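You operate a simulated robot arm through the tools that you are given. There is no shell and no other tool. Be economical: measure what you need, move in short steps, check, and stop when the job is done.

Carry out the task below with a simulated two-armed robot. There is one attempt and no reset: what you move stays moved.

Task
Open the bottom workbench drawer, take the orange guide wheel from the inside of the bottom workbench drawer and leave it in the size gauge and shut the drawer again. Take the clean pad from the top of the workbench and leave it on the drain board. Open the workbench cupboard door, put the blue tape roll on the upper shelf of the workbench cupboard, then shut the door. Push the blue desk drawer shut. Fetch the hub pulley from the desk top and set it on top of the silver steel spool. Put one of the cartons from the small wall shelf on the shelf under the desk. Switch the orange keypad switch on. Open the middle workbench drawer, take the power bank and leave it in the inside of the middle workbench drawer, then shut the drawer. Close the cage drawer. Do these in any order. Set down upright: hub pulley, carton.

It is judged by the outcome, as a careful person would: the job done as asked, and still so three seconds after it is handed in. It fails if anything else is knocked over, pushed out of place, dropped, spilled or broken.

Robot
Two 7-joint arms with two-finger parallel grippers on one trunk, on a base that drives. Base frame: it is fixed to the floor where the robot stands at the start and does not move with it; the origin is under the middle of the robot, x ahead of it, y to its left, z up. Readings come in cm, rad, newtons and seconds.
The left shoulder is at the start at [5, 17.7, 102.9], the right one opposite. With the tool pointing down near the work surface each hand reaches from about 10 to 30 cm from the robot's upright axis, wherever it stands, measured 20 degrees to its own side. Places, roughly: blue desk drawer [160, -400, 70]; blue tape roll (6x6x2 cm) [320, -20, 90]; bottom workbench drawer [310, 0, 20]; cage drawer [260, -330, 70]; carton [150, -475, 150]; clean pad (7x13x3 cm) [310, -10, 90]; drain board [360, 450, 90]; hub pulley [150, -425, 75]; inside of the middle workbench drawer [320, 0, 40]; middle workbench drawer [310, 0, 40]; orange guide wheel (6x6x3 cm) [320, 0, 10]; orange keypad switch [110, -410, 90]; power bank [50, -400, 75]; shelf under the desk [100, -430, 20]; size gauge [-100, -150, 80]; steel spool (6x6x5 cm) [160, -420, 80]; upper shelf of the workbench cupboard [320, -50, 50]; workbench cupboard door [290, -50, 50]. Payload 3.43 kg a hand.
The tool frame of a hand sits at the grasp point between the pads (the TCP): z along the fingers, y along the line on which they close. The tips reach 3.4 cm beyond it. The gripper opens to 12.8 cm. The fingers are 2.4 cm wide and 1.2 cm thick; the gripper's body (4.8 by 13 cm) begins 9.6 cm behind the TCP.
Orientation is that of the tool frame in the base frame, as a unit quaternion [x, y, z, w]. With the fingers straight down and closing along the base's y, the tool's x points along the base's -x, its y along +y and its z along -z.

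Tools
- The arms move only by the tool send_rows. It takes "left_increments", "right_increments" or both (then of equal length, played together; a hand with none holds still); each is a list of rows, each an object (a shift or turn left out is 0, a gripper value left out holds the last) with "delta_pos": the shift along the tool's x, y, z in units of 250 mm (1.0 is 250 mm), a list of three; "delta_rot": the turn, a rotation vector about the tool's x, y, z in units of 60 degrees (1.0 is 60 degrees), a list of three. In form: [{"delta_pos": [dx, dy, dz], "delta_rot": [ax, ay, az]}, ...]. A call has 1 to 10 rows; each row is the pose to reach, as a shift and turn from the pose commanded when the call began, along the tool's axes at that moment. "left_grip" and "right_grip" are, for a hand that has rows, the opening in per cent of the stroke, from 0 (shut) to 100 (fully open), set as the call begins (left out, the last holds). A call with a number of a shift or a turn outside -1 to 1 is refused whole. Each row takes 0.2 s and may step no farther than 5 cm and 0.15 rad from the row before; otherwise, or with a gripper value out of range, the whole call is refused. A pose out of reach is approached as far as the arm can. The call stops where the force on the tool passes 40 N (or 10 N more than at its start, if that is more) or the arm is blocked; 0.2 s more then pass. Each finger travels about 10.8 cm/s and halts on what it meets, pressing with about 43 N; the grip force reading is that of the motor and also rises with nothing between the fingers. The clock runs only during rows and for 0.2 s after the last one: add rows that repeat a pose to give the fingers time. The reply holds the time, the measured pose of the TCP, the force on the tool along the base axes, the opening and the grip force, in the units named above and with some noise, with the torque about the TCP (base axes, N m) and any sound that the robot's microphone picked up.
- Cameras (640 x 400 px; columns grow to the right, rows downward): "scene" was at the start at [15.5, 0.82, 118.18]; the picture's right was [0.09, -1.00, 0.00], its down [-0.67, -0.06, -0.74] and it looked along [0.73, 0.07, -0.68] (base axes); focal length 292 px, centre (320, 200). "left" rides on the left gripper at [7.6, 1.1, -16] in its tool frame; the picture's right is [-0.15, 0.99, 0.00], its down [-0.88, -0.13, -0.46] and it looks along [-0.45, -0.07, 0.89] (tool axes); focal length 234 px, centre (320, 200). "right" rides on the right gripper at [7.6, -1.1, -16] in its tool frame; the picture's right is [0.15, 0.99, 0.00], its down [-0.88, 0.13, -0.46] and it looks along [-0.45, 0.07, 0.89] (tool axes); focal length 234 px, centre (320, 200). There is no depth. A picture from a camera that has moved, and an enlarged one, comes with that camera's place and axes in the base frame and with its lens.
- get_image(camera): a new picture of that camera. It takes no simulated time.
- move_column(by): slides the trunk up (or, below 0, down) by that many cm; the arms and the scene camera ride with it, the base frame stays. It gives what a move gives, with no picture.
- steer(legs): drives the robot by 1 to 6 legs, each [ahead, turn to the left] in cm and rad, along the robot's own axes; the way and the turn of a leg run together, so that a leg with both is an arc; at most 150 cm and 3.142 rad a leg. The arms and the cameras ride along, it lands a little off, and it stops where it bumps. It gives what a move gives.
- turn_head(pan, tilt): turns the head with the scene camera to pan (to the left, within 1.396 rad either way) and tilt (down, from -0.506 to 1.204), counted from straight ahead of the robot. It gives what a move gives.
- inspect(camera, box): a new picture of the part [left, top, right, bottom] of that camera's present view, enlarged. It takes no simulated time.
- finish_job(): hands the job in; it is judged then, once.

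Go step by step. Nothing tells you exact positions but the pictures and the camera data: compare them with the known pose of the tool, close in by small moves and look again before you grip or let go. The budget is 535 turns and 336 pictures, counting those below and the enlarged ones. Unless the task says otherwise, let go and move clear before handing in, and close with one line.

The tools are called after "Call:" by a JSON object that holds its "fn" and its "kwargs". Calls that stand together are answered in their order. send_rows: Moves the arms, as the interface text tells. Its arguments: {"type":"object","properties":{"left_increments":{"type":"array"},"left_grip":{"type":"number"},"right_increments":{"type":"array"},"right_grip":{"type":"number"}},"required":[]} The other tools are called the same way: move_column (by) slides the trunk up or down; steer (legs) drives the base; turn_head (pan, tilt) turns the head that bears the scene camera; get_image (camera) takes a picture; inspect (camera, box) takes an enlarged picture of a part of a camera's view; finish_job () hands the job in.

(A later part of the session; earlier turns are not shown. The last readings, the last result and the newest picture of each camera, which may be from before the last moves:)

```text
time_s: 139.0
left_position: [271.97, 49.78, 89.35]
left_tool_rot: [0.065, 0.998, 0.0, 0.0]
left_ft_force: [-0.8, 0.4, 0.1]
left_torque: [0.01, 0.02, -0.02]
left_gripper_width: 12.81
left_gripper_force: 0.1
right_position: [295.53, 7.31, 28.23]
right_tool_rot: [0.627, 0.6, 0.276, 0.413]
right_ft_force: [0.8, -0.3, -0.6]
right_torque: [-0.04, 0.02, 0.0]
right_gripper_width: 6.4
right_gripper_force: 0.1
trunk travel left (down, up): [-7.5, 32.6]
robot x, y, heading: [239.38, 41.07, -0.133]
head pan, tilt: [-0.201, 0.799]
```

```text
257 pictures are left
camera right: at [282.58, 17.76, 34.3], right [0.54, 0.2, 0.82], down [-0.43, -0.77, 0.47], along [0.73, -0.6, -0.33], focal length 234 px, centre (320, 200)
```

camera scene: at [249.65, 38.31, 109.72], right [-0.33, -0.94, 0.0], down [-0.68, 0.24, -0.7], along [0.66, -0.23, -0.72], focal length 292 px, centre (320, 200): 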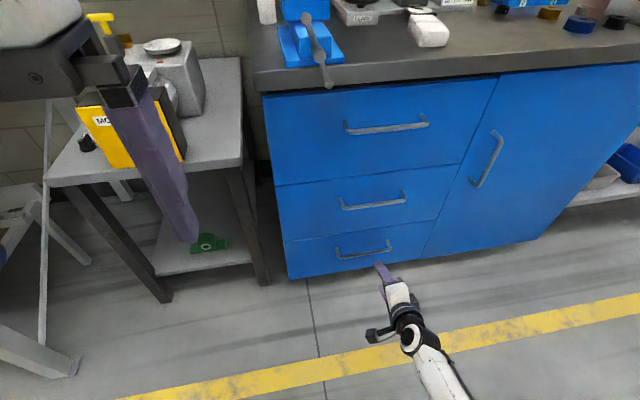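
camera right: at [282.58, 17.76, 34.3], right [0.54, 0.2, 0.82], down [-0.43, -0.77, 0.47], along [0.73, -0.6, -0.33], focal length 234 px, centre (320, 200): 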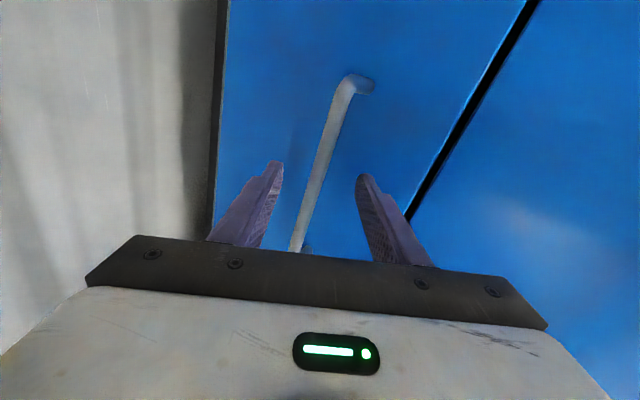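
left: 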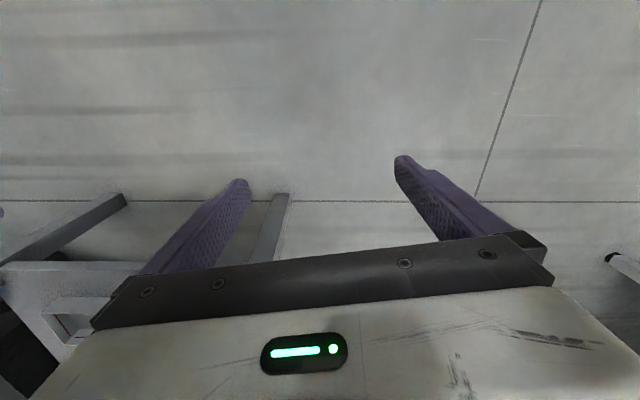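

The bottom handle is between the fingers. I close on it.

Call:
{"fn": "send_rows", "kwargs": {"right_increments": [{"delta_pos": [0, 0, 0.03]}, {"delta_pos": [0, 0, 0.03]}, {"delta_pos": [0, 0, 0.03]}, {"delta_pos": [0, 0, 0.03]}], "right_grip": 0}}

Call:
{"fn": "get_image", "kwargs": {"camera": "right"}}

```text
time_s: 140.0
left_position: [271.96, 49.74, 89.38]
left_tool_rot: [0.064, 0.998, 0.0, 0.0]
left_ft_force: [0.3, -0.7, -0.8]
left_torque: [-0.02, -0.02, 0.06]
left_gripper_width: 12.81
left_gripper_force: 0.1
right_position: [295.29, 7.33, 27.94]
right_tool_rot: [0.63, 0.6, 0.274, 0.41]
right_ft_force: [-8.6, 1.0, -9.5]
right_torque: [1.05, 0.08, -0.82]
right_gripper_width: 1.47
right_gripper_force: 45.2
right hand out of reach, approached as far as the arm can: row 1, 2, 3, 4
trunk travel left (down, up): [-7.5, 32.6]
robot x, y, heading: [239.33, 41.0, -0.132]
head pan, tilt: [-0.201, 0.799]
```

```text
256 pictures are left
camera right: at [282.39, 17.76, 34.1], right [0.54, 0.2, 0.82], down [-0.43, -0.77, 0.47], along [0.72, -0.6, -0.33], focal length 234 px, centre (320, 200)
```

right: 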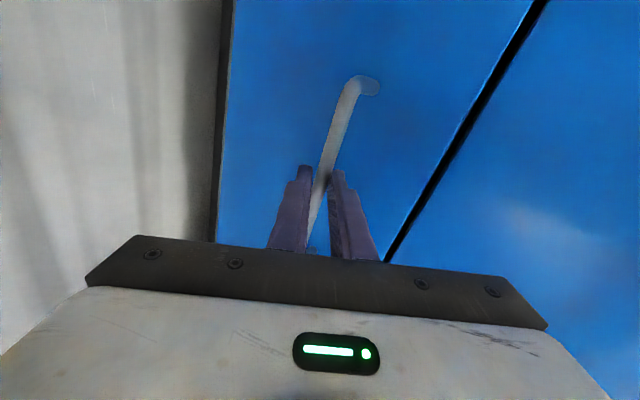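

Gripped. I drive straight back to draw it open.

Call:
{"fn": "steer", "kwargs": {"legs": [[-15, 0]]}}

Call:
{"fn": "get_image", "kwargs": {"camera": "scene"}}

```text
time_s: 141.3
left_position: [257.61, 51.63, 89.39]
left_tool_rot: [0.064, 0.998, 0.0, -0.001]
left_ft_force: [0.2, -0.5, 0.9]
left_torque: [0.0, -0.01, 0.01]
left_gripper_width: 12.8
left_gripper_force: 0.1
right_position: [280.99, 9.41, 27.97]
right_tool_rot: [0.628, 0.602, 0.276, 0.409]
right_ft_force: [0.9, 14.0, -19.2]
right_torque: [1.21, 0.1, -0.34]
right_gripper_width: 1.48
right_gripper_force: 45.0
trunk travel left (down, up): [-7.5, 32.6]
robot x, y, heading: [224.76, 43.32, -0.141]
head pan, tilt: [-0.201, 0.799]
```

```text
255 pictures are left
camera scene: at [239.82, 39.58, 105.18], right [-0.33, -0.94, 0.0], down [-0.68, 0.24, -0.7], along [0.66, -0.23, -0.72], focal length 292 px, centre (320, 200)
```

scene: 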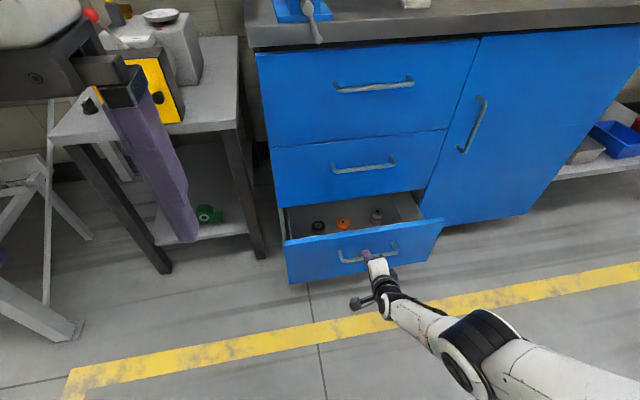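

The drawer is opening and the orange wheel is visible in the middle. I pull further.

Call:
{"fn": "steer", "kwargs": {"legs": [[-13, 0]]}}

Call:
{"fn": "get_image", "kwargs": {"camera": "scene"}}

```text
time_s: 142.6
left_position: [244.54, 53.32, 89.29]
left_tool_rot: [0.065, 0.998, 0.001, 0.0]
left_ft_force: [-0.2, 1.0, 0.8]
left_torque: [-0.01, 0.02, 0.02]
left_gripper_width: 12.8
left_gripper_force: 0.0
right_position: [268.05, 11.34, 27.88]
right_tool_rot: [0.628, 0.602, 0.276, 0.408]
right_ft_force: [0.8, 12.8, -9.2]
right_torque: [1.17, -0.05, -0.43]
right_gripper_width: 1.48
right_gripper_force: 44.7
trunk travel left (down, up): [-7.5, 32.6]
robot x, y, heading: [212.1, 44.96, -0.132]
head pan, tilt: [-0.201, 0.799]
```

```text
254 pictures are left
camera scene: at [226.85, 41.38, 105.2], right [-0.33, -0.94, 0.0], down [-0.68, 0.24, -0.7], along [0.66, -0.23, -0.72], focal length 292 px, centre (320, 200)
```

scene: 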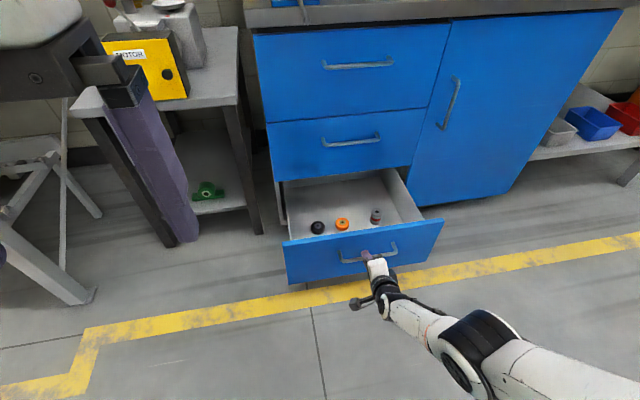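

Call:
{"fn": "steer", "kwargs": {"legs": [[-8, 0]]}}

Call:
{"fn": "get_image", "kwargs": {"camera": "scene"}}

```text
time_s: 143.7
left_position: [236.58, 54.39, 89.48]
left_tool_rot: [0.064, 0.998, 0.0, -0.001]
left_ft_force: [0.9, -0.2, 0.1]
left_torque: [0.05, 0.0, 0.02]
left_gripper_width: 12.84
left_gripper_force: 0.1
right_position: [260.07, 12.64, 27.91]
right_tool_rot: [0.627, 0.603, 0.277, 0.408]
right_ft_force: [-0.1, 3.3, -3.5]
right_torque: [1.15, -0.14, -0.13]
right_gripper_width: 1.49
right_gripper_force: 45.1
trunk travel left (down, up): [-7.5, 32.6]
robot x, y, heading: [204.12, 46.07, -0.134]
head pan, tilt: [-0.201, 0.799]
```

```text
253 pictures are left
camera scene: at [218.83, 42.5, 105.22], right [-0.33, -0.94, 0.0], down [-0.68, 0.24, -0.7], along [0.66, -0.23, -0.72], focal length 292 px, centre (320, 200)
```

scene: 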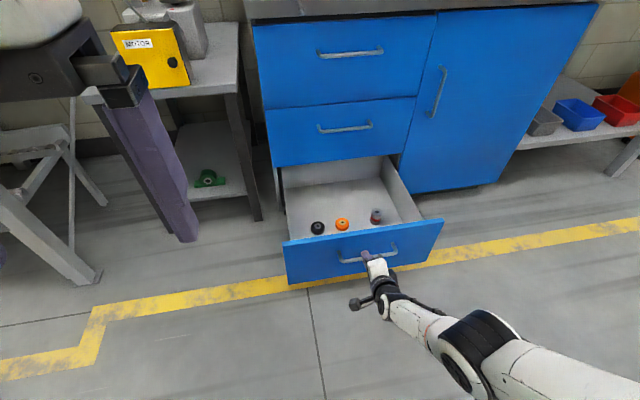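

The drawer is about 36 cm open. I release the handle and lift the hand up clear.

Call:
{"fn": "send_rows", "kwargs": {"right_increments": [{"delta_pos": [0, 0, 0]}, {"delta_pos": [0, 0, 0]}, {"delta_pos": [0, 0, -0.14]}, {"delta_pos": [0, 0, -0.28]}, {"delta_pos": [0, 0.15, -0.35]}, {"delta_pos": [0, 0.32, -0.42]}, {"delta_pos": [0, 0.48, -0.5]}, {"delta_pos": [0, 0.64, -0.5]}], "right_grip": 60}}

Call:
{"fn": "turn_head", "kwargs": {"pan": -0.2, "tilt": 0.8}}

Call:
{"fn": "inspect", "kwargs": {"camera": "scene", "box": [260, 140, 460, 300]}}

```text
time_s: 144.9
left_position: [236.51, 54.54, 89.37]
left_tool_rot: [0.064, 0.998, 0.0, 0.001]
left_ft_force: [0.6, 0.3, 0.7]
left_torque: [-0.01, -0.01, 0.03]
left_gripper_width: 12.8
left_gripper_force: 0.1
right_position: [252.73, 1.5, 36.88]
right_tool_rot: [0.581, 0.639, 0.191, 0.466]
right_ft_force: [0.3, 0.7, -0.5]
right_torque: [0.02, -0.02, -0.02]
right_gripper_width: 7.7
right_gripper_force: 0.1
trunk travel left (down, up): [-7.5, 32.6]
robot x, y, heading: [203.85, 46.0, -0.138]
head pan, tilt: [-0.201, 0.799]
stopped in row 6 (right hand): the arm was blocked; the commanded pose is now the measured one
```

```text
time_s: 145.6
left_position: [236.53, 54.45, 89.3]
left_tool_rot: [0.065, 0.998, 0.001, 0.0]
left_ft_force: [0.4, -0.3, 0.3]
left_torque: [-0.05, 0.02, 0.02]
left_gripper_width: 12.8
left_gripper_force: 0.2
right_position: [252.77, 1.51, 37.05]
right_tool_rot: [0.581, 0.639, 0.191, 0.468]
right_ft_force: [0.3, 1.3, -1.0]
right_torque: [0.01, 0.02, 0.0]
right_gripper_width: 7.68
right_gripper_force: 0.0
trunk travel left (down, up): [-7.5, 32.6]
robot x, y, heading: [203.8, 45.9, -0.137]
head pan, tilt: [-0.201, 0.799]
```

```text
2.50 times, centred on (360, 220) of scene
camera zoom: at [218.79, 42.54, 105.21], right [-0.33, -0.94, 0.0], down [-0.68, 0.24, -0.7], along [0.66, -0.23, -0.72], focal length 730 px, centre (220, 150)
```

zoom: 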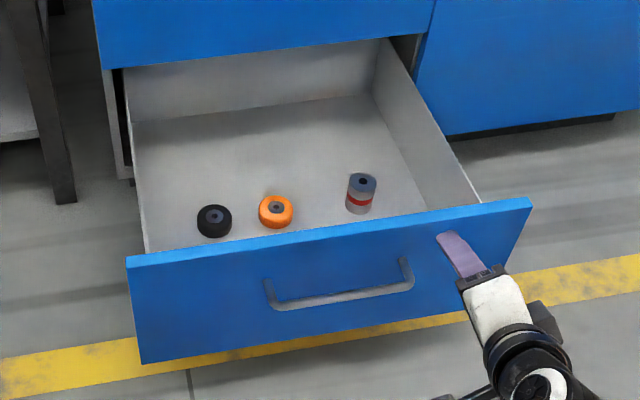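

I unroll the hand back to the natural tool-down posture while raising it.

Call:
{"fn": "send_rows", "kwargs": {"right_increments": [{"delta_pos": [-0.038, 0.079, -0.049], "delta_rot": [0.04, 0.081, -0.096]}, {"delta_pos": [-0.075, 0.158, -0.098], "delta_rot": [0.08, 0.162, -0.191]}, {"delta_pos": [-0.113, 0.236, -0.147], "delta_rot": [0.12, 0.243, -0.287]}, {"delta_pos": [-0.15, 0.315, -0.197], "delta_rot": [0.159, 0.325, -0.383]}, {"delta_pos": [-0.188, 0.394, -0.246], "delta_rot": [0.199, 0.406, -0.478]}, {"delta_pos": [-0.226, 0.473, -0.295], "delta_rot": [0.239, 0.487, -0.574]}]}}

Call:
{"fn": "send_rows", "kwargs": {"right_increments": [{"delta_rot": [0.04, 0.081, -0.096]}, {"delta_rot": [0.08, 0.162, -0.191]}, {"delta_rot": [0.12, 0.243, -0.287]}, {"delta_rot": [0.159, 0.325, -0.383]}, {"delta_rot": [0.199, 0.406, -0.478]}, {"delta_rot": [0.239, 0.487, -0.574]}]}}

Call:
{"fn": "get_image", "kwargs": {"camera": "right"}}

```text
time_s: 146.9
left_position: [236.52, 54.58, 89.44]
left_tool_rot: [0.064, 0.998, 0.0, 0.0]
left_ft_force: [0.0, 0.0, 0.0]
left_torque: [0.02, -0.01, 0.0]
left_gripper_width: 12.82
left_gripper_force: 0.1
right_position: [252.79, 1.64, 52.22]
right_tool_rot: [0.356, 0.893, 0.105, 0.254]
right_ft_force: [-0.4, -0.2, -0.4]
right_torque: [0.02, -0.01, 0.07]
right_gripper_width: 7.68
right_gripper_force: 0.1
trunk travel left (down, up): [-7.5, 32.6]
robot x, y, heading: [204.15, 45.95, -0.136]
head pan, tilt: [-0.201, 0.799]
```

```text
time_s: 148.3
left_position: [236.58, 54.53, 89.49]
left_tool_rot: [0.064, 0.998, 0.0, 0.0]
left_ft_force: [-0.4, 1.2, -0.7]
left_torque: [0.01, 0.01, 0.01]
left_gripper_width: 12.8
left_gripper_force: 0.0
right_position: [252.72, 1.51, 52.15]
right_tool_rot: [0.069, 0.998, 0.002, -0.002]
right_ft_force: [0.5, 0.1, 0.7]
right_torque: [-0.01, 0.01, 0.03]
right_gripper_width: 7.68
right_gripper_force: 0.0
trunk travel left (down, up): [-7.5, 32.6]
robot x, y, heading: [204.11, 46.26, -0.138]
head pan, tilt: [-0.201, 0.799]
```

```text
251 pictures are left
camera right: at [245.2, 1.47, 68.15], right [-0.01, 1.0, 0.0], down [0.89, 0.01, 0.45], along [0.45, 0.01, -0.89], focal length 234 px, centre (320, 200)
```

right: 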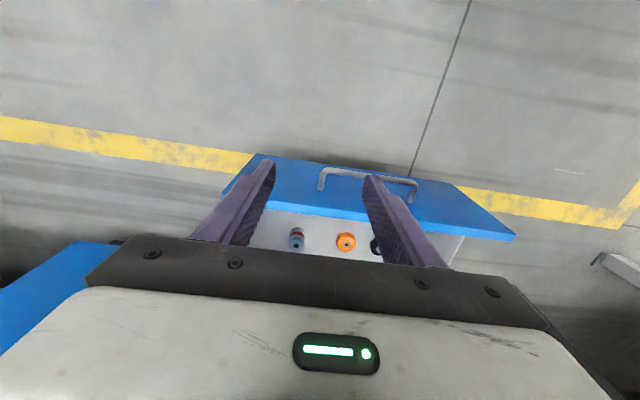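

Call:
{"fn": "send_rows", "kwargs": {"right_increments": [{"delta_pos": [0.08, 0.12, 0]}, {"delta_pos": [0.16, 0.24, 0]}, {"delta_pos": [0.24, 0.36, 0]}, {"delta_pos": [0.32, 0.48, 0]}]}}

Call:
{"fn": "steer", "kwargs": {"legs": [[33, 0]]}}

Call:
{"fn": "get_image", "kwargs": {"camera": "right"}}

Call:
{"fn": "get_image", "kwargs": {"camera": "scene"}}

```text
time_s: 149.3
left_position: [236.46, 54.49, 89.31]
left_tool_rot: [0.065, 0.998, 0.0, 0.0]
left_ft_force: [0.1, 0.7, 0.0]
left_torque: [-0.01, -0.01, 0.05]
left_gripper_width: 12.77
left_gripper_force: 0.1
right_position: [246.6, 14.46, 51.97]
right_tool_rot: [0.069, 0.998, 0.002, 0.0]
right_ft_force: [0.1, 0.0, 0.7]
right_torque: [0.01, 0.01, -0.02]
right_gripper_width: 7.69
right_gripper_force: 0.1
trunk travel left (down, up): [-7.5, 32.6]
robot x, y, heading: [204.01, 45.68, -0.134]
head pan, tilt: [-0.201, 0.799]
```

```text
time_s: 151.5
left_position: [268.73, 50.12, 89.41]
left_tool_rot: [0.064, 0.998, 0.0, 0.0]
left_ft_force: [0.8, -0.4, -0.6]
left_torque: [-0.01, -0.03, 0.02]
left_gripper_width: 12.8
left_gripper_force: 0.0
right_position: [278.77, 10.1, 52.05]
right_tool_rot: [0.069, 0.998, 0.002, -0.001]
right_ft_force: [0.3, 0.6, 0.7]
right_torque: [0.03, 0.03, -0.01]
right_gripper_width: 7.69
right_gripper_force: 0.1
trunk travel left (down, up): [-7.5, 32.6]
robot x, y, heading: [236.34, 41.54, -0.135]
head pan, tilt: [-0.201, 0.799]
```

```text
250 pictures are left
camera right: at [271.2, 10.07, 68.05], right [-0.01, 1.0, 0.0], down [0.89, 0.01, 0.46], along [0.46, 0.01, -0.89], focal length 234 px, centre (320, 200)
```

right: 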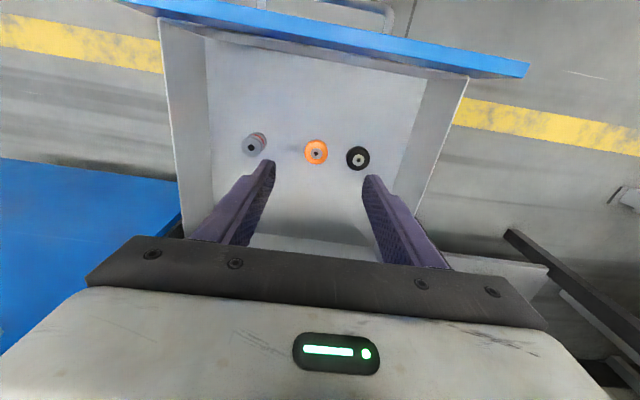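

```text
249 pictures are left
camera scene: at [250.94, 38.24, 105.22], right [-0.33, -0.94, 0.0], down [-0.68, 0.23, -0.7], along [0.66, -0.23, -0.72], focal length 292 px, centre (320, 200)
```

scene: 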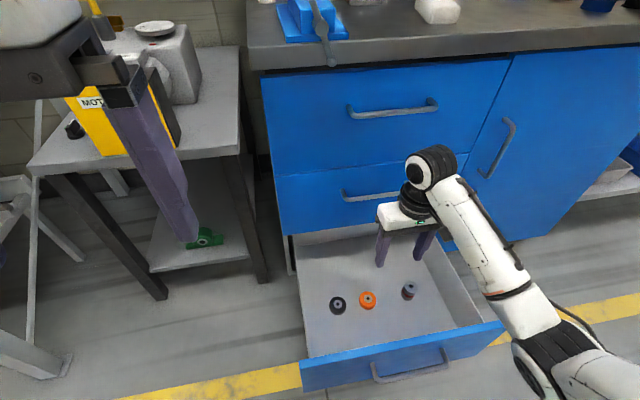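

The hand is over the drawer; the wheel is at (286.9, 9.3, top ≈13.5). I drive 8 cm further so the hand is right above it.

Call:
{"fn": "steer", "kwargs": {"legs": [[8, 0]]}}

Call:
{"fn": "move_column", "kwargs": {"by": -7}}

Call:
{"fn": "send_rows", "kwargs": {"right_increments": [{"delta_pos": [0, 0, 0.16]}, {"delta_pos": [0, 0, 0.32]}, {"delta_pos": [0, 0, 0.48]}, {"delta_pos": [0, 0, 0.64]}]}}

Call:
{"fn": "get_image", "kwargs": {"camera": "right"}}

```text
time_s: 152.6
left_position: [276.41, 49.19, 89.39]
left_tool_rot: [0.064, 0.998, 0.0, 0.0]
left_ft_force: [-0.3, -0.4, -0.1]
left_torque: [0.01, 0.02, 0.01]
left_gripper_width: 12.83
left_gripper_force: 0.0
right_position: [286.58, 9.03, 52.11]
right_tool_rot: [0.068, 0.998, 0.002, -0.001]
right_ft_force: [0.6, 0.9, -0.4]
right_torque: [-0.02, 0.0, 0.03]
right_gripper_width: 7.67
right_gripper_force: 0.2
trunk travel left (down, up): [-7.5, 32.6]
robot x, y, heading: [243.6, 41.09, -0.141]
head pan, tilt: [-0.201, 0.799]
```

```text
time_s: 153.7
left_position: [276.49, 49.26, 82.38]
left_tool_rot: [0.063, 0.998, -0.001, 0.0]
left_ft_force: [-0.1, 0.6, -0.1]
left_torque: [-0.03, -0.01, 0.0]
left_gripper_width: 12.82
left_gripper_force: 0.0
right_position: [286.71, 9.08, 45.07]
right_tool_rot: [0.069, 0.998, 0.002, -0.001]
right_ft_force: [-0.7, 0.1, 0.5]
right_torque: [-0.05, 0.02, 0.02]
right_gripper_width: 7.68
right_gripper_force: 0.1
trunk travel left (down, up): [-0.5, 39.6]
robot x, y, heading: [244.24, 40.81, -0.131]
head pan, tilt: [-0.201, 0.799]
```

```text
time_s: 154.7
left_position: [276.48, 49.15, 82.48]
left_tool_rot: [0.063, 0.998, 0.0, 0.0]
left_ft_force: [-0.7, 0.2, 0.4]
left_torque: [0.02, 0.0, 0.0]
left_gripper_width: 12.83
left_gripper_force: 0.2
right_position: [286.4, 9.2, 28.95]
right_tool_rot: [0.069, 0.998, 0.002, 0.0]
right_ft_force: [-0.1, -0.6, -0.7]
right_torque: [0.02, 0.0, 0.0]
right_gripper_width: 7.67
right_gripper_force: 0.1
trunk travel left (down, up): [-0.5, 39.6]
robot x, y, heading: [243.86, 40.53, -0.131]
head pan, tilt: [-0.201, 0.799]
```

```text
248 pictures are left
camera right: at [278.85, 9.12, 45.0], right [-0.01, 1.0, 0.0], down [0.89, 0.01, 0.46], along [0.46, 0.01, -0.89], focal length 234 px, centre (320, 200)
```

right: 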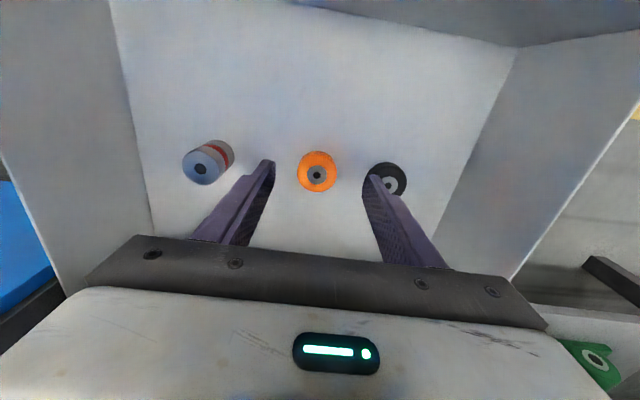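

Call:
{"fn": "send_rows", "kwargs": {"right_increments": [{"delta_pos": [-0.09, 0, 0.1]}, {"delta_pos": [-0.18, 0, 0.2]}, {"delta_pos": [-0.18, 0, 0.3]}]}}

Call:
{"fn": "get_image", "kwargs": {"camera": "right"}}

```text
time_s: 155.4
left_position: [276.54, 49.18, 82.39]
left_tool_rot: [0.063, 0.998, -0.001, 0.0]
left_ft_force: [0.0, -0.2, 0.2]
left_torque: [0.01, 0.0, -0.02]
left_gripper_width: 12.78
left_gripper_force: 0.1
right_position: [291.03, 8.51, 21.64]
right_tool_rot: [0.068, 0.998, 0.002, 0.0]
right_ft_force: [-0.1, -0.9, -0.2]
right_torque: [-0.03, -0.01, 0.01]
right_gripper_width: 7.67
right_gripper_force: 0.0
trunk travel left (down, up): [-0.5, 39.6]
robot x, y, heading: [243.86, 40.53, -0.132]
head pan, tilt: [-0.201, 0.799]
```

```text
247 pictures are left
camera right: at [283.4, 8.51, 37.63], right [-0.01, 1.0, 0.0], down [0.89, 0.01, 0.46], along [0.46, 0.01, -0.89], focal length 234 px, centre (320, 200)
```

right: 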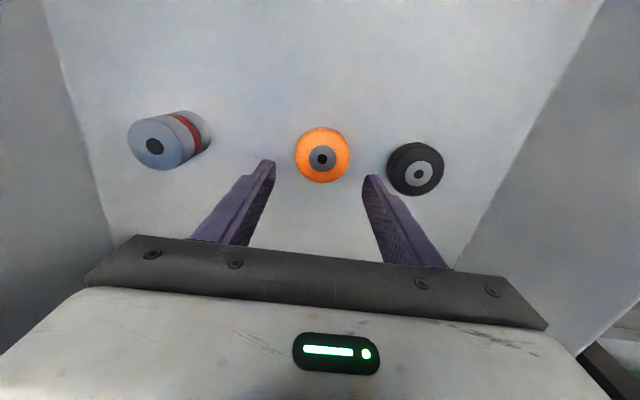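

The wheel is centred below the TCP at (290.8, 8.8). I go down and grip it.

Call:
{"fn": "send_rows", "kwargs": {"right_increments": [{"delta_pos": [0, 0.012, 0.12]}, {"delta_pos": [0, 0.012, 0.22]}, {"delta_pos": [0, 0.012, 0.28]}, {"delta_pos": [0, 0.012, 0.31]}]}}

Call:
{"fn": "get_image", "kwargs": {"camera": "right"}}

```text
time_s: 156.4
left_position: [276.45, 49.2, 82.37]
left_tool_rot: [0.064, 0.998, 0.0, 0.0]
left_ft_force: [-0.2, 0.2, 0.2]
left_torque: [-0.02, -0.04, -0.03]
left_gripper_width: 12.82
left_gripper_force: 0.0
right_position: [289.13, 9.59, 17.57]
right_tool_rot: [0.069, 0.998, 0.001, 0.0]
right_ft_force: [0.4, 0.0, -0.3]
right_torque: [-0.01, 0.0, 0.01]
right_gripper_width: 7.68
right_gripper_force: 0.0
right hand out of reach, approached as far as the arm can: row 1, 2, 3, 4
trunk travel left (down, up): [-0.5, 39.6]
robot x, y, heading: [243.48, 40.23, -0.132]
head pan, tilt: [-0.201, 0.799]
```

```text
246 pictures are left
camera right: at [281.62, 9.53, 33.6], right [-0.01, 1.0, 0.0], down [0.89, 0.01, 0.46], along [0.46, 0.01, -0.89], focal length 234 px, centre (320, 200)
```

right: 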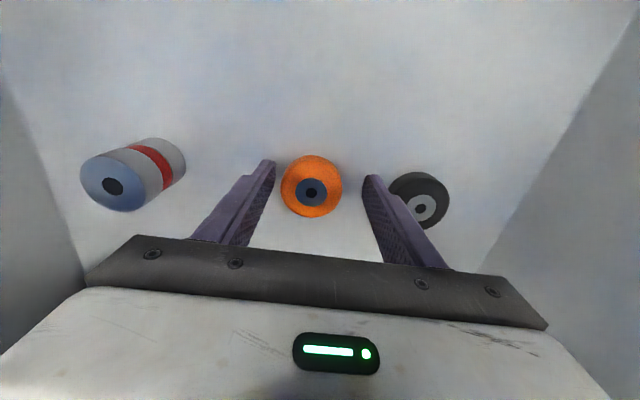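

Just out of reach straight down. I tilt the hand forward 30° to gain reach.

Call:
{"fn": "move_column", "kwargs": {"by": -0.5}}

Call:
{"fn": "send_rows", "kwargs": {"right_increments": [{"delta_pos": [0, -0.02, -0.06], "delta_rot": [0, -0.1, 0]}, {"delta_pos": [0, -0.03, -0.06], "delta_rot": [0, -0.2, 0]}, {"delta_pos": [0, -0.03, -0.06], "delta_rot": [0, -0.3, 0]}, {"delta_pos": [0, -0.03, -0.06], "delta_rot": [0, -0.4, 0]}, {"delta_pos": [0, -0.03, -0.06], "delta_rot": [0, -0.5, 0]}]}}

Call:
{"fn": "get_image", "kwargs": {"camera": "right"}}

```text
time_s: 157.0
left_position: [276.54, 49.31, 81.84]
left_tool_rot: [0.064, 0.998, -0.001, 0.0]
left_ft_force: [0.2, -0.3, -0.5]
left_torque: [-0.02, 0.0, -0.02]
left_gripper_width: 12.79
left_gripper_force: 0.0
right_position: [289.29, 9.56, 17.13]
right_tool_rot: [0.069, 0.998, 0.002, 0.0]
right_ft_force: [0.4, 0.2, 0.0]
right_torque: [0.03, -0.01, -0.01]
right_gripper_width: 7.69
right_gripper_force: 0.1
trunk travel left (down, up): [0.0, 40.1]
robot x, y, heading: [244.08, 41.16, -0.131]
head pan, tilt: [-0.201, 0.799]
```

```text
time_s: 158.2
left_position: [276.54, 49.31, 81.81]
left_tool_rot: [0.064, 0.998, 0.001, 0.0]
left_ft_force: [-0.4, 0.0, -0.6]
left_torque: [-0.01, -0.02, -0.04]
left_gripper_width: 12.82
left_gripper_force: 0.0
right_position: [289.17, 8.8, 18.6]
right_tool_rot: [0.067, 0.963, -0.017, 0.259]
right_ft_force: [0.0, 0.3, -0.3]
right_torque: [0.01, 0.02, 0.01]
right_gripper_width: 7.66
right_gripper_force: 0.1
trunk travel left (down, up): [0.0, 40.1]
robot x, y, heading: [243.78, 40.6, -0.131]
head pan, tilt: [-0.201, 0.799]
```

```text
245 pictures are left
camera right: at [274.59, 9.71, 28.72], right [0.01, 1.0, -0.07], down [0.55, 0.05, 0.84], along [0.84, -0.05, -0.54], focal length 234 px, centre (320, 200)
```

right: 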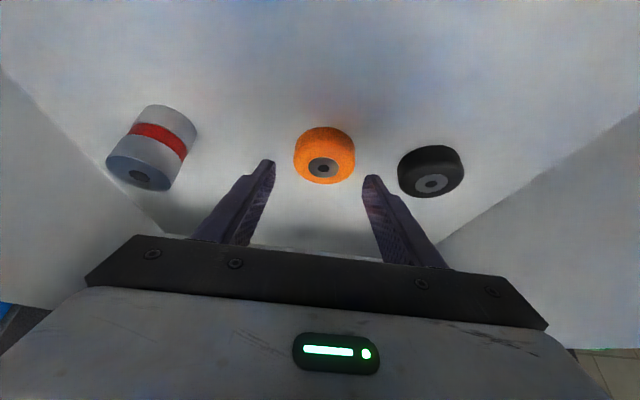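

Call:
{"fn": "send_rows", "kwargs": {"right_increments": [{"delta_pos": [0.03, 0, 0.06]}, {"delta_pos": [0.055, 0, 0.11]}, {"delta_pos": [0.078, 0, 0.158]}]}}

Call:
{"fn": "get_image", "kwargs": {"camera": "right"}}

```text
time_s: 158.9
left_position: [276.44, 49.19, 81.83]
left_tool_rot: [0.064, 0.998, 0.0, 0.0]
left_ft_force: [0.0, -0.3, 0.0]
left_torque: [-0.01, 0.0, -0.03]
left_gripper_width: 12.81
left_gripper_force: 0.1
right_position: [290.8, 8.54, 16.21]
right_tool_rot: [0.065, 0.959, -0.017, 0.275]
right_ft_force: [1.3, 0.6, 13.5]
right_torque: [-0.38, 1.03, -0.35]
right_gripper_width: 7.68
right_gripper_force: 0.0
trunk travel left (down, up): [0.0, 40.1]
robot x, y, heading: [244.05, 40.99, -0.13]
head pan, tilt: [-0.201, 0.799]
stopped in row 3 (right hand): the force on the tool passed its limit (the readings are from after the stop); the commanded pose is now the measured one
```

```text
244 pictures are left
camera right: at [276.06, 9.55, 25.72], right [0.01, 1.0, -0.07], down [0.52, 0.06, 0.85], along [0.85, -0.05, -0.52], focal length 234 px, centre (320, 200)
```

right: 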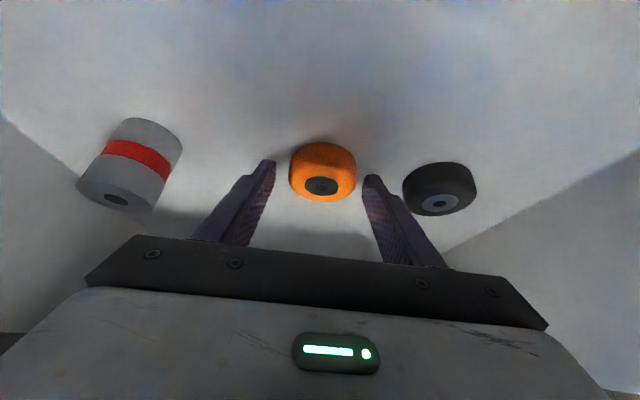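

Fingers touch the drawer floor with the wheel between them. I close the grip.

Call:
{"fn": "send_rows", "kwargs": {"right_increments": [{"delta_pos": [0, 0.015, -0.01]}, {"delta_pos": [0, 0.015, -0.01]}, {"delta_pos": [0, 0.015, -0.01]}, {"delta_pos": [0, 0.015, -0.01]}], "right_grip": 0}}

Call:
{"fn": "get_image", "kwargs": {"camera": "right"}}

```text
time_s: 159.9
left_position: [276.52, 49.17, 81.96]
left_tool_rot: [0.064, 0.998, 0.0, 0.001]
left_ft_force: [-0.7, -0.4, -0.4]
left_torque: [0.02, 0.01, 0.01]
left_gripper_width: 12.79
left_gripper_force: 0.1
right_position: [290.65, 8.99, 16.13]
right_tool_rot: [0.065, 0.96, -0.019, 0.271]
right_ft_force: [-1.0, -9.7, 18.4]
right_torque: [-0.83, -0.02, -0.09]
right_gripper_width: 5.4
right_gripper_force: 42.4
trunk travel left (down, up): [0.0, 40.1]
robot x, y, heading: [243.91, 41.15, -0.132]
head pan, tilt: [-0.201, 0.799]
```

```text
243 pictures are left
camera right: at [275.7, 9.86, 25.79], right [0.01, 1.0, -0.08], down [0.52, 0.06, 0.85], along [0.85, -0.05, -0.52], focal length 234 px, centre (320, 200)
```

right: 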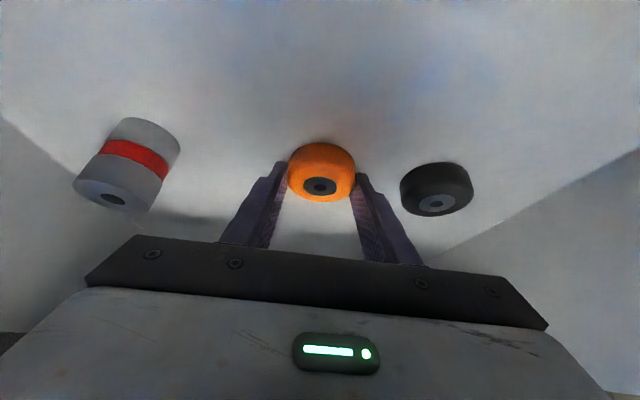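

Call:
{"fn": "send_rows", "kwargs": {"right_increments": [{"delta_pos": [-0.03, 0, -0.05]}, {"delta_pos": [-0.06, 0, -0.1]}, {"delta_pos": [-0.12, 0, -0.2]}]}}

Call:
{"fn": "get_image", "kwargs": {"camera": "right"}}

```text
time_s: 160.8
left_position: [276.51, 49.22, 81.82]
left_tool_rot: [0.063, 0.998, 0.0, 0.0]
left_ft_force: [-0.5, 0.0, 0.7]
left_torque: [0.03, 0.02, 0.01]
left_gripper_width: 12.81
left_gripper_force: 0.1
right_position: [290.4, 9.18, 21.74]
right_tool_rot: [0.066, 0.961, -0.016, 0.269]
right_ft_force: [-0.1, -0.5, -1.0]
right_torque: [0.05, 0.04, 0.01]
right_gripper_width: 5.42
right_gripper_force: 43.0
trunk travel left (down, up): [0.0, 40.1]
robot x, y, heading: [243.94, 40.8, -0.134]
head pan, tilt: [-0.201, 0.799]
```

```text
242 pictures are left
camera right: at [275.62, 10.03, 31.48], right [0.01, 1.0, -0.07], down [0.53, 0.06, 0.85], along [0.85, -0.05, -0.53], focal length 234 px, centre (320, 200)
```

right: 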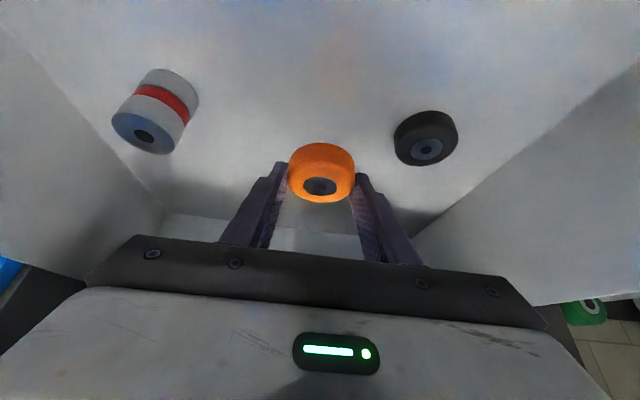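

The wheel is held. I retract a little and raise the trunk to bring it out of the drawer.

Call:
{"fn": "send_rows", "kwargs": {"right_increments": [{"delta_pos": [0.1, 0, -0.1]}, {"delta_pos": [0.2, 0, -0.2]}, {"delta_pos": [0.2, 0, -0.3]}]}}

Call:
{"fn": "move_column", "kwargs": {"by": 25}}

Call:
{"fn": "get_image", "kwargs": {"camera": "scene"}}

```text
time_s: 161.2
left_position: [276.46, 49.23, 81.93]
left_tool_rot: [0.064, 0.998, -0.001, 0.0]
left_ft_force: [-0.5, -0.1, -0.1]
left_torque: [0.04, 0.01, 0.0]
left_gripper_width: 12.83
left_gripper_force: 0.1
right_position: [287.46, 9.27, 23.19]
right_tool_rot: [0.064, 0.957, -0.017, 0.282]
right_ft_force: [3.9, -1.3, -1.6]
right_torque: [0.13, 0.18, 0.23]
right_gripper_width: 5.45
right_gripper_force: 43.3
trunk travel left (down, up): [0.0, 40.1]
robot x, y, heading: [244.03, 40.96, -0.134]
head pan, tilt: [-0.201, 0.799]
stopped in row 2 (right hand): the force on the tool passed its limit (the readings are from after the stop); the commanded pose is now the measured one
```

```text
time_s: 163.8
left_position: [276.5, 49.18, 106.93]
left_tool_rot: [0.064, 0.998, 0.0, 0.001]
left_ft_force: [0.2, 0.7, 0.3]
left_torque: [0.01, -0.02, -0.03]
left_gripper_width: 12.8
left_gripper_force: 0.0
right_position: [287.48, 9.36, 48.21]
right_tool_rot: [0.064, 0.957, -0.016, 0.281]
right_ft_force: [0.1, -0.4, -0.6]
right_torque: [-0.01, -0.02, 0.01]
right_gripper_width: 5.42
right_gripper_force: 42.7
trunk travel left (down, up): [-25.0, 15.1]
robot x, y, heading: [244.01, 40.76, -0.133]
head pan, tilt: [-0.201, 0.799]
```

```text
241 pictures are left
camera scene: at [258.74, 37.2, 122.71], right [-0.33, -0.95, 0.0], down [-0.68, 0.23, -0.7], along [0.66, -0.23, -0.72], focal length 292 px, centre (320, 200)
```

scene: 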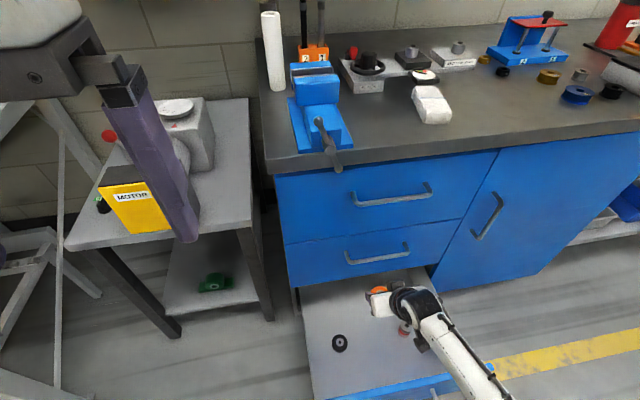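

Call:
{"fn": "send_rows", "kwargs": {"right_increments": [{"delta_pos": [-0.08, 0, -0.125]}, {"delta_pos": [-0.16, 0, -0.25]}, {"delta_pos": [-0.24, 0, -0.375]}, {"delta_pos": [-0.32, 0, -0.5]}]}}

Call:
{"fn": "steer", "kwargs": {"legs": [[-34, 0], [0, -0.9], [30, 0], [0, 0.9]]}}

Call:
{"fn": "turn_head", "kwargs": {"pan": 0, "tilt": 0.75}}

Call:
{"fn": "get_image", "kwargs": {"camera": "scene"}}

```text
time_s: 164.8
left_position: [276.49, 49.26, 106.99]
left_tool_rot: [0.064, 0.998, -0.001, 0.0]
left_ft_force: [0.2, -0.1, -1.0]
left_torque: [0.02, 0.0, 0.01]
left_gripper_width: 12.81
left_gripper_force: 0.1
right_position: [287.44, 9.11, 63.17]
right_tool_rot: [0.065, 0.957, -0.017, 0.281]
right_ft_force: [0.2, -0.1, 0.0]
right_torque: [0.02, 0.03, 0.0]
right_gripper_width: 5.41
right_gripper_force: 43.3
trunk travel left (down, up): [-25.0, 15.1]
robot x, y, heading: [244.04, 40.53, -0.134]
head pan, tilt: [-0.201, 0.799]
```

```text
time_s: 173.4
left_position: [257.08, 28.37, 106.94]
left_tool_rot: [0.059, 0.998, 0.0, -0.001]
left_ft_force: [0.1, 0.0, 0.2]
left_torque: [0.01, 0.0, 0.03]
left_gripper_width: 12.78
left_gripper_force: 0.2
right_position: [268.43, -11.46, 63.1]
right_tool_rot: [0.06, 0.958, -0.017, 0.281]
right_ft_force: [0.4, -0.2, -0.6]
right_torque: [0.03, 0.04, -0.01]
right_gripper_width: 5.43
right_gripper_force: 42.8
trunk travel left (down, up): [-25.0, 15.1]
robot x, y, heading: [224.79, 19.45, -0.119]
head pan, tilt: [-0.201, 0.799]
```

```text
time_s: 174.1
left_position: [256.96, 28.44, 106.86]
left_tool_rot: [0.058, 0.998, -0.001, 0.0]
left_ft_force: [-0.1, 0.1, -1.1]
left_torque: [0.02, -0.01, 0.01]
left_gripper_width: 12.77
left_gripper_force: 0.0
right_position: [268.52, -11.37, 63.2]
right_tool_rot: [0.059, 0.958, -0.015, 0.281]
right_ft_force: [-0.4, 0.0, -1.2]
right_torque: [0.02, 0.02, 0.01]
right_gripper_width: 5.42
right_gripper_force: 43.2
trunk travel left (down, up): [-25.0, 15.1]
robot x, y, heading: [224.57, 19.61, -0.119]
head pan, tilt: [0.0, 0.75]
```

```text
240 pictures are left
camera scene: at [240.0, 17.85, 123.11], right [-0.12, -0.99, 0.0], down [-0.68, 0.08, -0.73], along [0.73, -0.09, -0.68], focal length 292 px, centre (320, 200)
```

scene: 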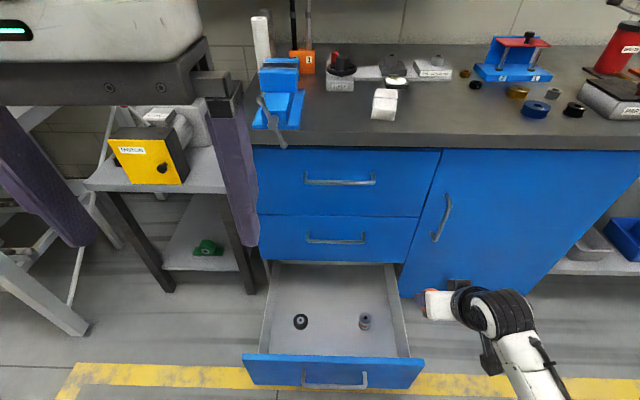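

I back up, keep the wheel hand high, and bring the closed left hand down in front of the drawer face.

Call:
{"fn": "steer", "kwargs": {"legs": [[-15, 0]]}}

Call:
{"fn": "send_rows", "kwargs": {"left_increments": [{"delta_pos": [0, -0.08, 0.16]}, {"delta_pos": [0, -0.16, 0.32]}, {"delta_pos": [0, -0.24, 0.48]}, {"delta_pos": [0, -0.32, 0.64]}, {"delta_pos": [0, -0.4, 0.8]}, {"delta_pos": [0, -0.4, 0.98]}], "left_grip": 0, "right_increments": [{"delta_pos": [-0.07, 0, -0.11]}, {"delta_pos": [-0.14, 0, -0.22]}, {"delta_pos": [-0.21, 0, -0.33]}, {"delta_pos": [-0.28, 0, -0.44]}, {"delta_pos": [-0.35, 0, -0.55]}, {"delta_pos": [-0.42, 0, -0.66]}]}}

Call:
{"fn": "move_column", "kwargs": {"by": -25}}

Call:
{"fn": "send_rows", "kwargs": {"left_increments": [{"delta_pos": [0, 0, 0.16]}, {"delta_pos": [0, 0, 0.32]}, {"delta_pos": [0, 0, 0.48]}, {"delta_pos": [0, 0, 0.64]}, {"delta_pos": [0, 0, 0.8]}, {"delta_pos": [0, 0, 0.98]}]}}

Call:
{"fn": "get_image", "kwargs": {"camera": "scene"}}

```text
time_s: 175.5
left_position: [242.01, 30.4, 107.05]
left_tool_rot: [0.057, 0.998, 0.0, 0.0]
left_ft_force: [0.0, -0.6, -0.5]
left_torque: [0.01, -0.01, 0.01]
left_gripper_width: 12.83
left_gripper_force: 0.1
right_position: [253.62, -9.52, 63.15]
right_tool_rot: [0.059, 0.957, -0.016, 0.282]
right_ft_force: [-0.1, -0.1, -0.9]
right_torque: [0.02, -0.01, 0.04]
right_gripper_width: 5.41
right_gripper_force: 42.8
trunk travel left (down, up): [-25.0, 15.1]
robot x, y, heading: [209.28, 20.99, -0.117]
head pan, tilt: [0.0, 0.75]
```

```text
time_s: 176.9
left_position: [241.04, 20.48, 82.36]
left_tool_rot: [0.058, 0.998, -0.001, 0.001]
left_ft_force: [-0.3, 0.2, -0.7]
left_torque: [-0.01, -0.01, 0.0]
left_gripper_width: 0.0
left_gripper_force: 33.0
right_position: [253.31, -9.54, 82.54]
right_tool_rot: [0.057, 0.958, -0.015, 0.281]
right_ft_force: [0.2, -0.3, -1.1]
right_torque: [-0.01, 0.03, 0.01]
right_gripper_width: 5.46
right_gripper_force: 43.1
trunk travel left (down, up): [-25.0, 15.1]
robot x, y, heading: [209.23, 21.6, -0.116]
head pan, tilt: [0.0, 0.75]
```

```text
time_s: 179.5
left_position: [241.03, 20.4, 57.41]
left_tool_rot: [0.057, 0.998, 0.0, 0.0]
left_ft_force: [0.7, -1.0, 0.2]
left_torque: [0.0, -0.01, 0.01]
left_gripper_width: 0.0
left_gripper_force: 32.7
right_position: [253.57, -9.67, 57.56]
right_tool_rot: [0.058, 0.958, -0.015, 0.281]
right_ft_force: [-1.4, 0.3, -2.3]
right_torque: [0.01, 0.03, -0.01]
right_gripper_width: 5.44
right_gripper_force: 43.1
trunk travel left (down, up): [0.0, 40.1]
robot x, y, heading: [209.59, 21.58, -0.116]
head pan, tilt: [0.0, 0.75]
```

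```text
time_s: 180.9
left_position: [241.06, 20.2, 33.0]
left_tool_rot: [0.057, 0.998, -0.001, 0.0]
left_ft_force: [-0.5, 0.1, -0.2]
left_torque: [-0.05, 0.01, -0.01]
left_gripper_width: 0.01
left_gripper_force: 32.8
right_position: [253.4, -9.63, 57.49]
right_tool_rot: [0.059, 0.958, -0.015, 0.281]
right_ft_force: [0.0, -0.2, -0.8]
right_torque: [0.0, 0.01, -0.03]
right_gripper_width: 5.39
right_gripper_force: 42.8
trunk travel left (down, up): [0.0, 40.1]
robot x, y, heading: [209.65, 21.12, -0.115]
head pan, tilt: [0.0, 0.75]
```

```text
239 pictures are left
camera scene: at [225.11, 19.69, 98.12], right [-0.12, -0.99, 0.0], down [-0.68, 0.08, -0.73], along [0.73, -0.09, -0.68], focal length 292 px, centre (320, 200)
```

scene: 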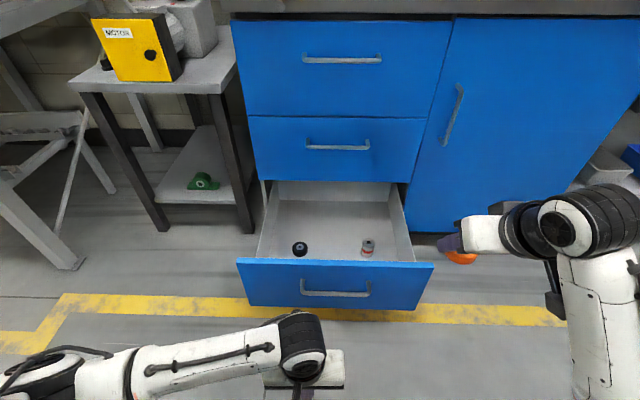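

Call:
{"fn": "send_rows", "kwargs": {"left_increments": [{"delta_pos": [-0.14, 0.04, 0.07]}, {"delta_pos": [-0.28, 0.08, 0.14]}, {"delta_pos": [-0.42, 0.12, 0.21]}, {"delta_pos": [-0.56, 0.16, 0.28]}], "right_increments": [{"delta_pos": [0.12, 0, -0.075]}, {"delta_pos": [0.24, 0, -0.15]}, {"delta_pos": [0.36, 0, -0.225]}, {"delta_pos": [0.47, 0, -0.3]}]}}

Call:
{"fn": "get_image", "kwargs": {"camera": "scene"}}

```text
time_s: 181.9
left_position: [255.44, 22.88, 25.84]
left_tool_rot: [0.059, 0.998, -0.001, 0.0]
left_ft_force: [0.0, 0.9, 0.2]
left_torque: [-0.01, 0.0, 0.0]
left_gripper_width: 0.0
left_gripper_force: 33.1
right_position: [245.62, -9.35, 55.87]
right_tool_rot: [0.058, 0.958, -0.015, 0.281]
right_ft_force: [0.0, 0.8, -0.9]
right_torque: [-0.01, 0.03, -0.01]
right_gripper_width: 5.42
right_gripper_force: 42.8
right hand out of reach, approached as far as the arm can: row 3, 4
trunk travel left (down, up): [0.0, 40.1]
robot x, y, heading: [209.53, 21.56, -0.115]
head pan, tilt: [0.0, 0.75]
```

```text
238 pictures are left
camera scene: at [225.11, 19.69, 98.12], right [-0.12, -0.99, 0.0], down [-0.68, 0.08, -0.73], along [0.73, -0.09, -0.68], focal length 292 px, centre (320, 200)
```

scene: 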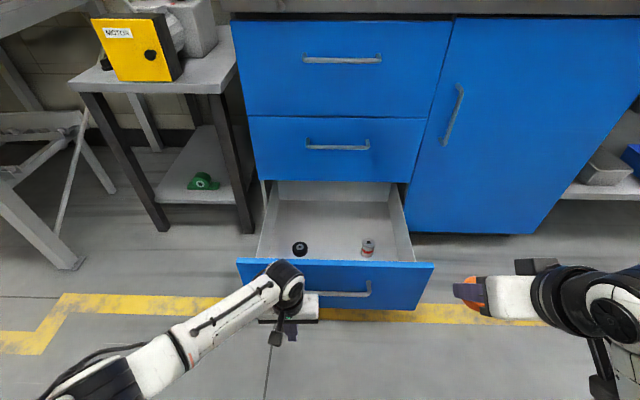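

I raise the wheel hand above bench-top height so it cannot touch the cabinet front while the left hand pushes.

Call:
{"fn": "send_rows", "kwargs": {"right_increments": [{"delta_pos": [-0.086, 0, -0.134]}, {"delta_pos": [-0.172, 0, -0.268]}, {"delta_pos": [-0.258, 0, -0.4]}, {"delta_pos": [-0.344, 0, -0.536]}, {"delta_pos": [-0.43, 0, -0.67]}]}}

Call:
{"fn": "send_rows", "kwargs": {"right_increments": [{"delta_pos": [-0.086, 0, -0.134]}, {"delta_pos": [-0.172, 0, -0.268]}, {"delta_pos": [-0.258, 0, -0.4]}, {"delta_pos": [-0.344, 0, -0.536]}, {"delta_pos": [-0.43, 0, -0.67]}]}}

```text
time_s: 183.1
left_position: [255.49, 22.83, 25.71]
left_tool_rot: [0.058, 0.998, 0.0, 0.0]
left_ft_force: [-0.2, 0.1, 0.2]
left_torque: [-0.04, 0.03, -0.01]
left_gripper_width: 0.0
left_gripper_force: 33.1
right_position: [245.72, -9.31, 75.9]
right_tool_rot: [0.06, 0.958, -0.015, 0.28]
right_ft_force: [0.0, -0.4, -0.2]
right_torque: [0.01, 0.0, 0.05]
right_gripper_width: 5.41
right_gripper_force: 43.0
right hand out of reach, approached as far as the arm can: row 1, 2, 3
trunk travel left (down, up): [0.0, 40.1]
robot x, y, heading: [209.8, 21.61, -0.112]
head pan, tilt: [0.0, 0.75]
```

```text
time_s: 184.3
left_position: [255.47, 22.85, 25.91]
left_tool_rot: [0.058, 0.998, 0.0, 0.0]
left_ft_force: [0.2, -0.2, 0.0]
left_torque: [0.0, 0.0, -0.02]
left_gripper_width: 0.01
left_gripper_force: 32.8
right_position: [245.46, -9.58, 95.7]
right_tool_rot: [0.059, 0.958, -0.015, 0.281]
right_ft_force: [0.5, 0.4, -0.7]
right_torque: [-0.01, 0.04, 0.01]
right_gripper_width: 5.42
right_gripper_force: 43.0
trunk travel left (down, up): [0.0, 40.1]
robot x, y, heading: [209.54, 21.19, -0.117]
head pan, tilt: [0.0, 0.75]
```

Call:
{"fn": "send_rows", "kwargs": {"left_increments": [{"delta_pos": [0, 0.12, 0]}, {"delta_pos": [0, 0.24, 0]}]}}

Call:
{"fn": "steer", "kwargs": {"legs": [[36, 0]]}}

Call:
{"fn": "get_image", "kwargs": {"camera": "scene"}}

```text
time_s: 184.9
left_position: [256.17, 28.78, 25.9]
left_tool_rot: [0.058, 0.998, 0.0, -0.001]
left_ft_force: [0.4, -0.1, 1.0]
left_torque: [0.02, 0.01, 0.0]
left_gripper_width: 0.01
left_gripper_force: 33.0
right_position: [245.57, -9.62, 95.68]
right_tool_rot: [0.059, 0.958, -0.015, 0.281]
right_ft_force: [0.1, 0.3, -0.7]
right_torque: [-0.06, 0.04, 0.0]
right_gripper_width: 5.4
right_gripper_force: 42.7
trunk travel left (down, up): [0.0, 40.1]
robot x, y, heading: [209.4, 21.26, -0.115]
head pan, tilt: [0.0, 0.75]
```

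```text
time_s: 187.2
left_position: [291.41, 24.43, 25.88]
left_tool_rot: [0.057, 0.998, 0.0, 0.0]
left_ft_force: [0.7, -0.1, 0.3]
left_torque: [0.03, -0.01, 0.01]
left_gripper_width: 0.0
left_gripper_force: 32.5
right_position: [280.94, -13.76, 95.7]
right_tool_rot: [0.058, 0.958, -0.014, 0.282]
right_ft_force: [-0.1, 0.4, -0.2]
right_torque: [0.01, 0.03, 0.01]
right_gripper_width: 5.43
right_gripper_force: 43.0
trunk travel left (down, up): [0.0, 40.1]
robot x, y, heading: [245.25, 17.16, -0.119]
head pan, tilt: [0.0, 0.75]
```

```text
237 pictures are left
camera scene: at [260.58, 15.47, 98.12], right [-0.12, -0.99, 0.0], down [-0.68, 0.08, -0.73], along [0.73, -0.09, -0.68], focal length 292 px, centre (320, 200)
```

scene: 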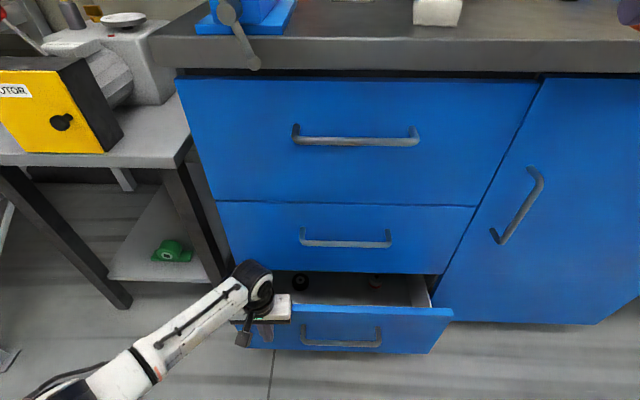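

Call:
{"fn": "steer", "kwargs": {"legs": [[8.5, 0]]}}

Call:
{"fn": "get_image", "kwargs": {"camera": "scene"}}

```text
time_s: 188.3
left_position: [298.53, 23.74, 25.73]
left_tool_rot: [0.059, 0.998, 0.003, -0.008]
left_ft_force: [-0.6, -0.5, 0.5]
left_torque: [0.06, -0.02, -0.02]
left_gripper_width: 0.0
left_gripper_force: 33.0
right_position: [288.84, -14.71, 95.63]
right_tool_rot: [0.057, 0.958, -0.015, 0.281]
right_ft_force: [0.4, 0.0, -0.7]
right_torque: [-0.01, 0.06, -0.03]
right_gripper_width: 5.4
right_gripper_force: 42.9
trunk travel left (down, up): [0.0, 40.1]
robot x, y, heading: [252.45, 16.26, -0.113]
head pan, tilt: [0.0, 0.75]
stopped in leg 1: the force on the tool passed its limit (the readings are from after the stop); the commanded pose is now the measured one
```

```text
236 pictures are left
camera scene: at [268.27, 14.59, 98.11], right [-0.12, -0.99, 0.0], down [-0.68, 0.08, -0.73], along [0.73, -0.09, -0.68], focal length 292 px, centre (320, 200)
```

scene: 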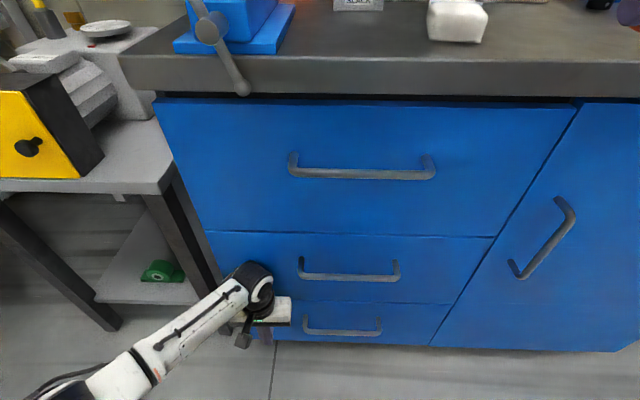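

Call:
{"fn": "inspect", "kwargs": {"camera": "scene", "box": [190, 220, 500, 360]}}

```text
2.06 times, centred on (345, 290) of scene
camera zoom: at [268.27, 14.59, 98.11], right [-0.12, -0.99, 0.0], down [-0.68, 0.08, -0.73], along [0.73, -0.09, -0.68], focal length 602 px, centre (268, 14)
```

zoom: 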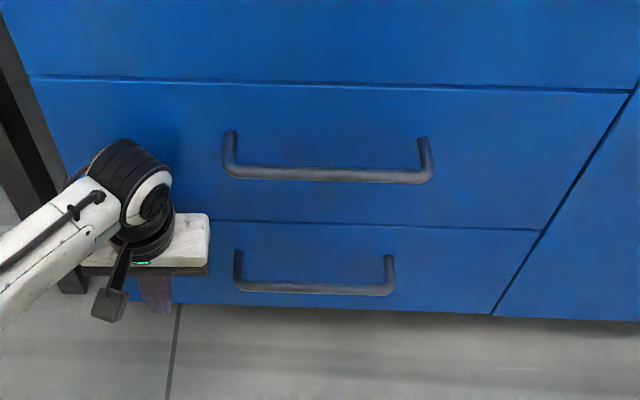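

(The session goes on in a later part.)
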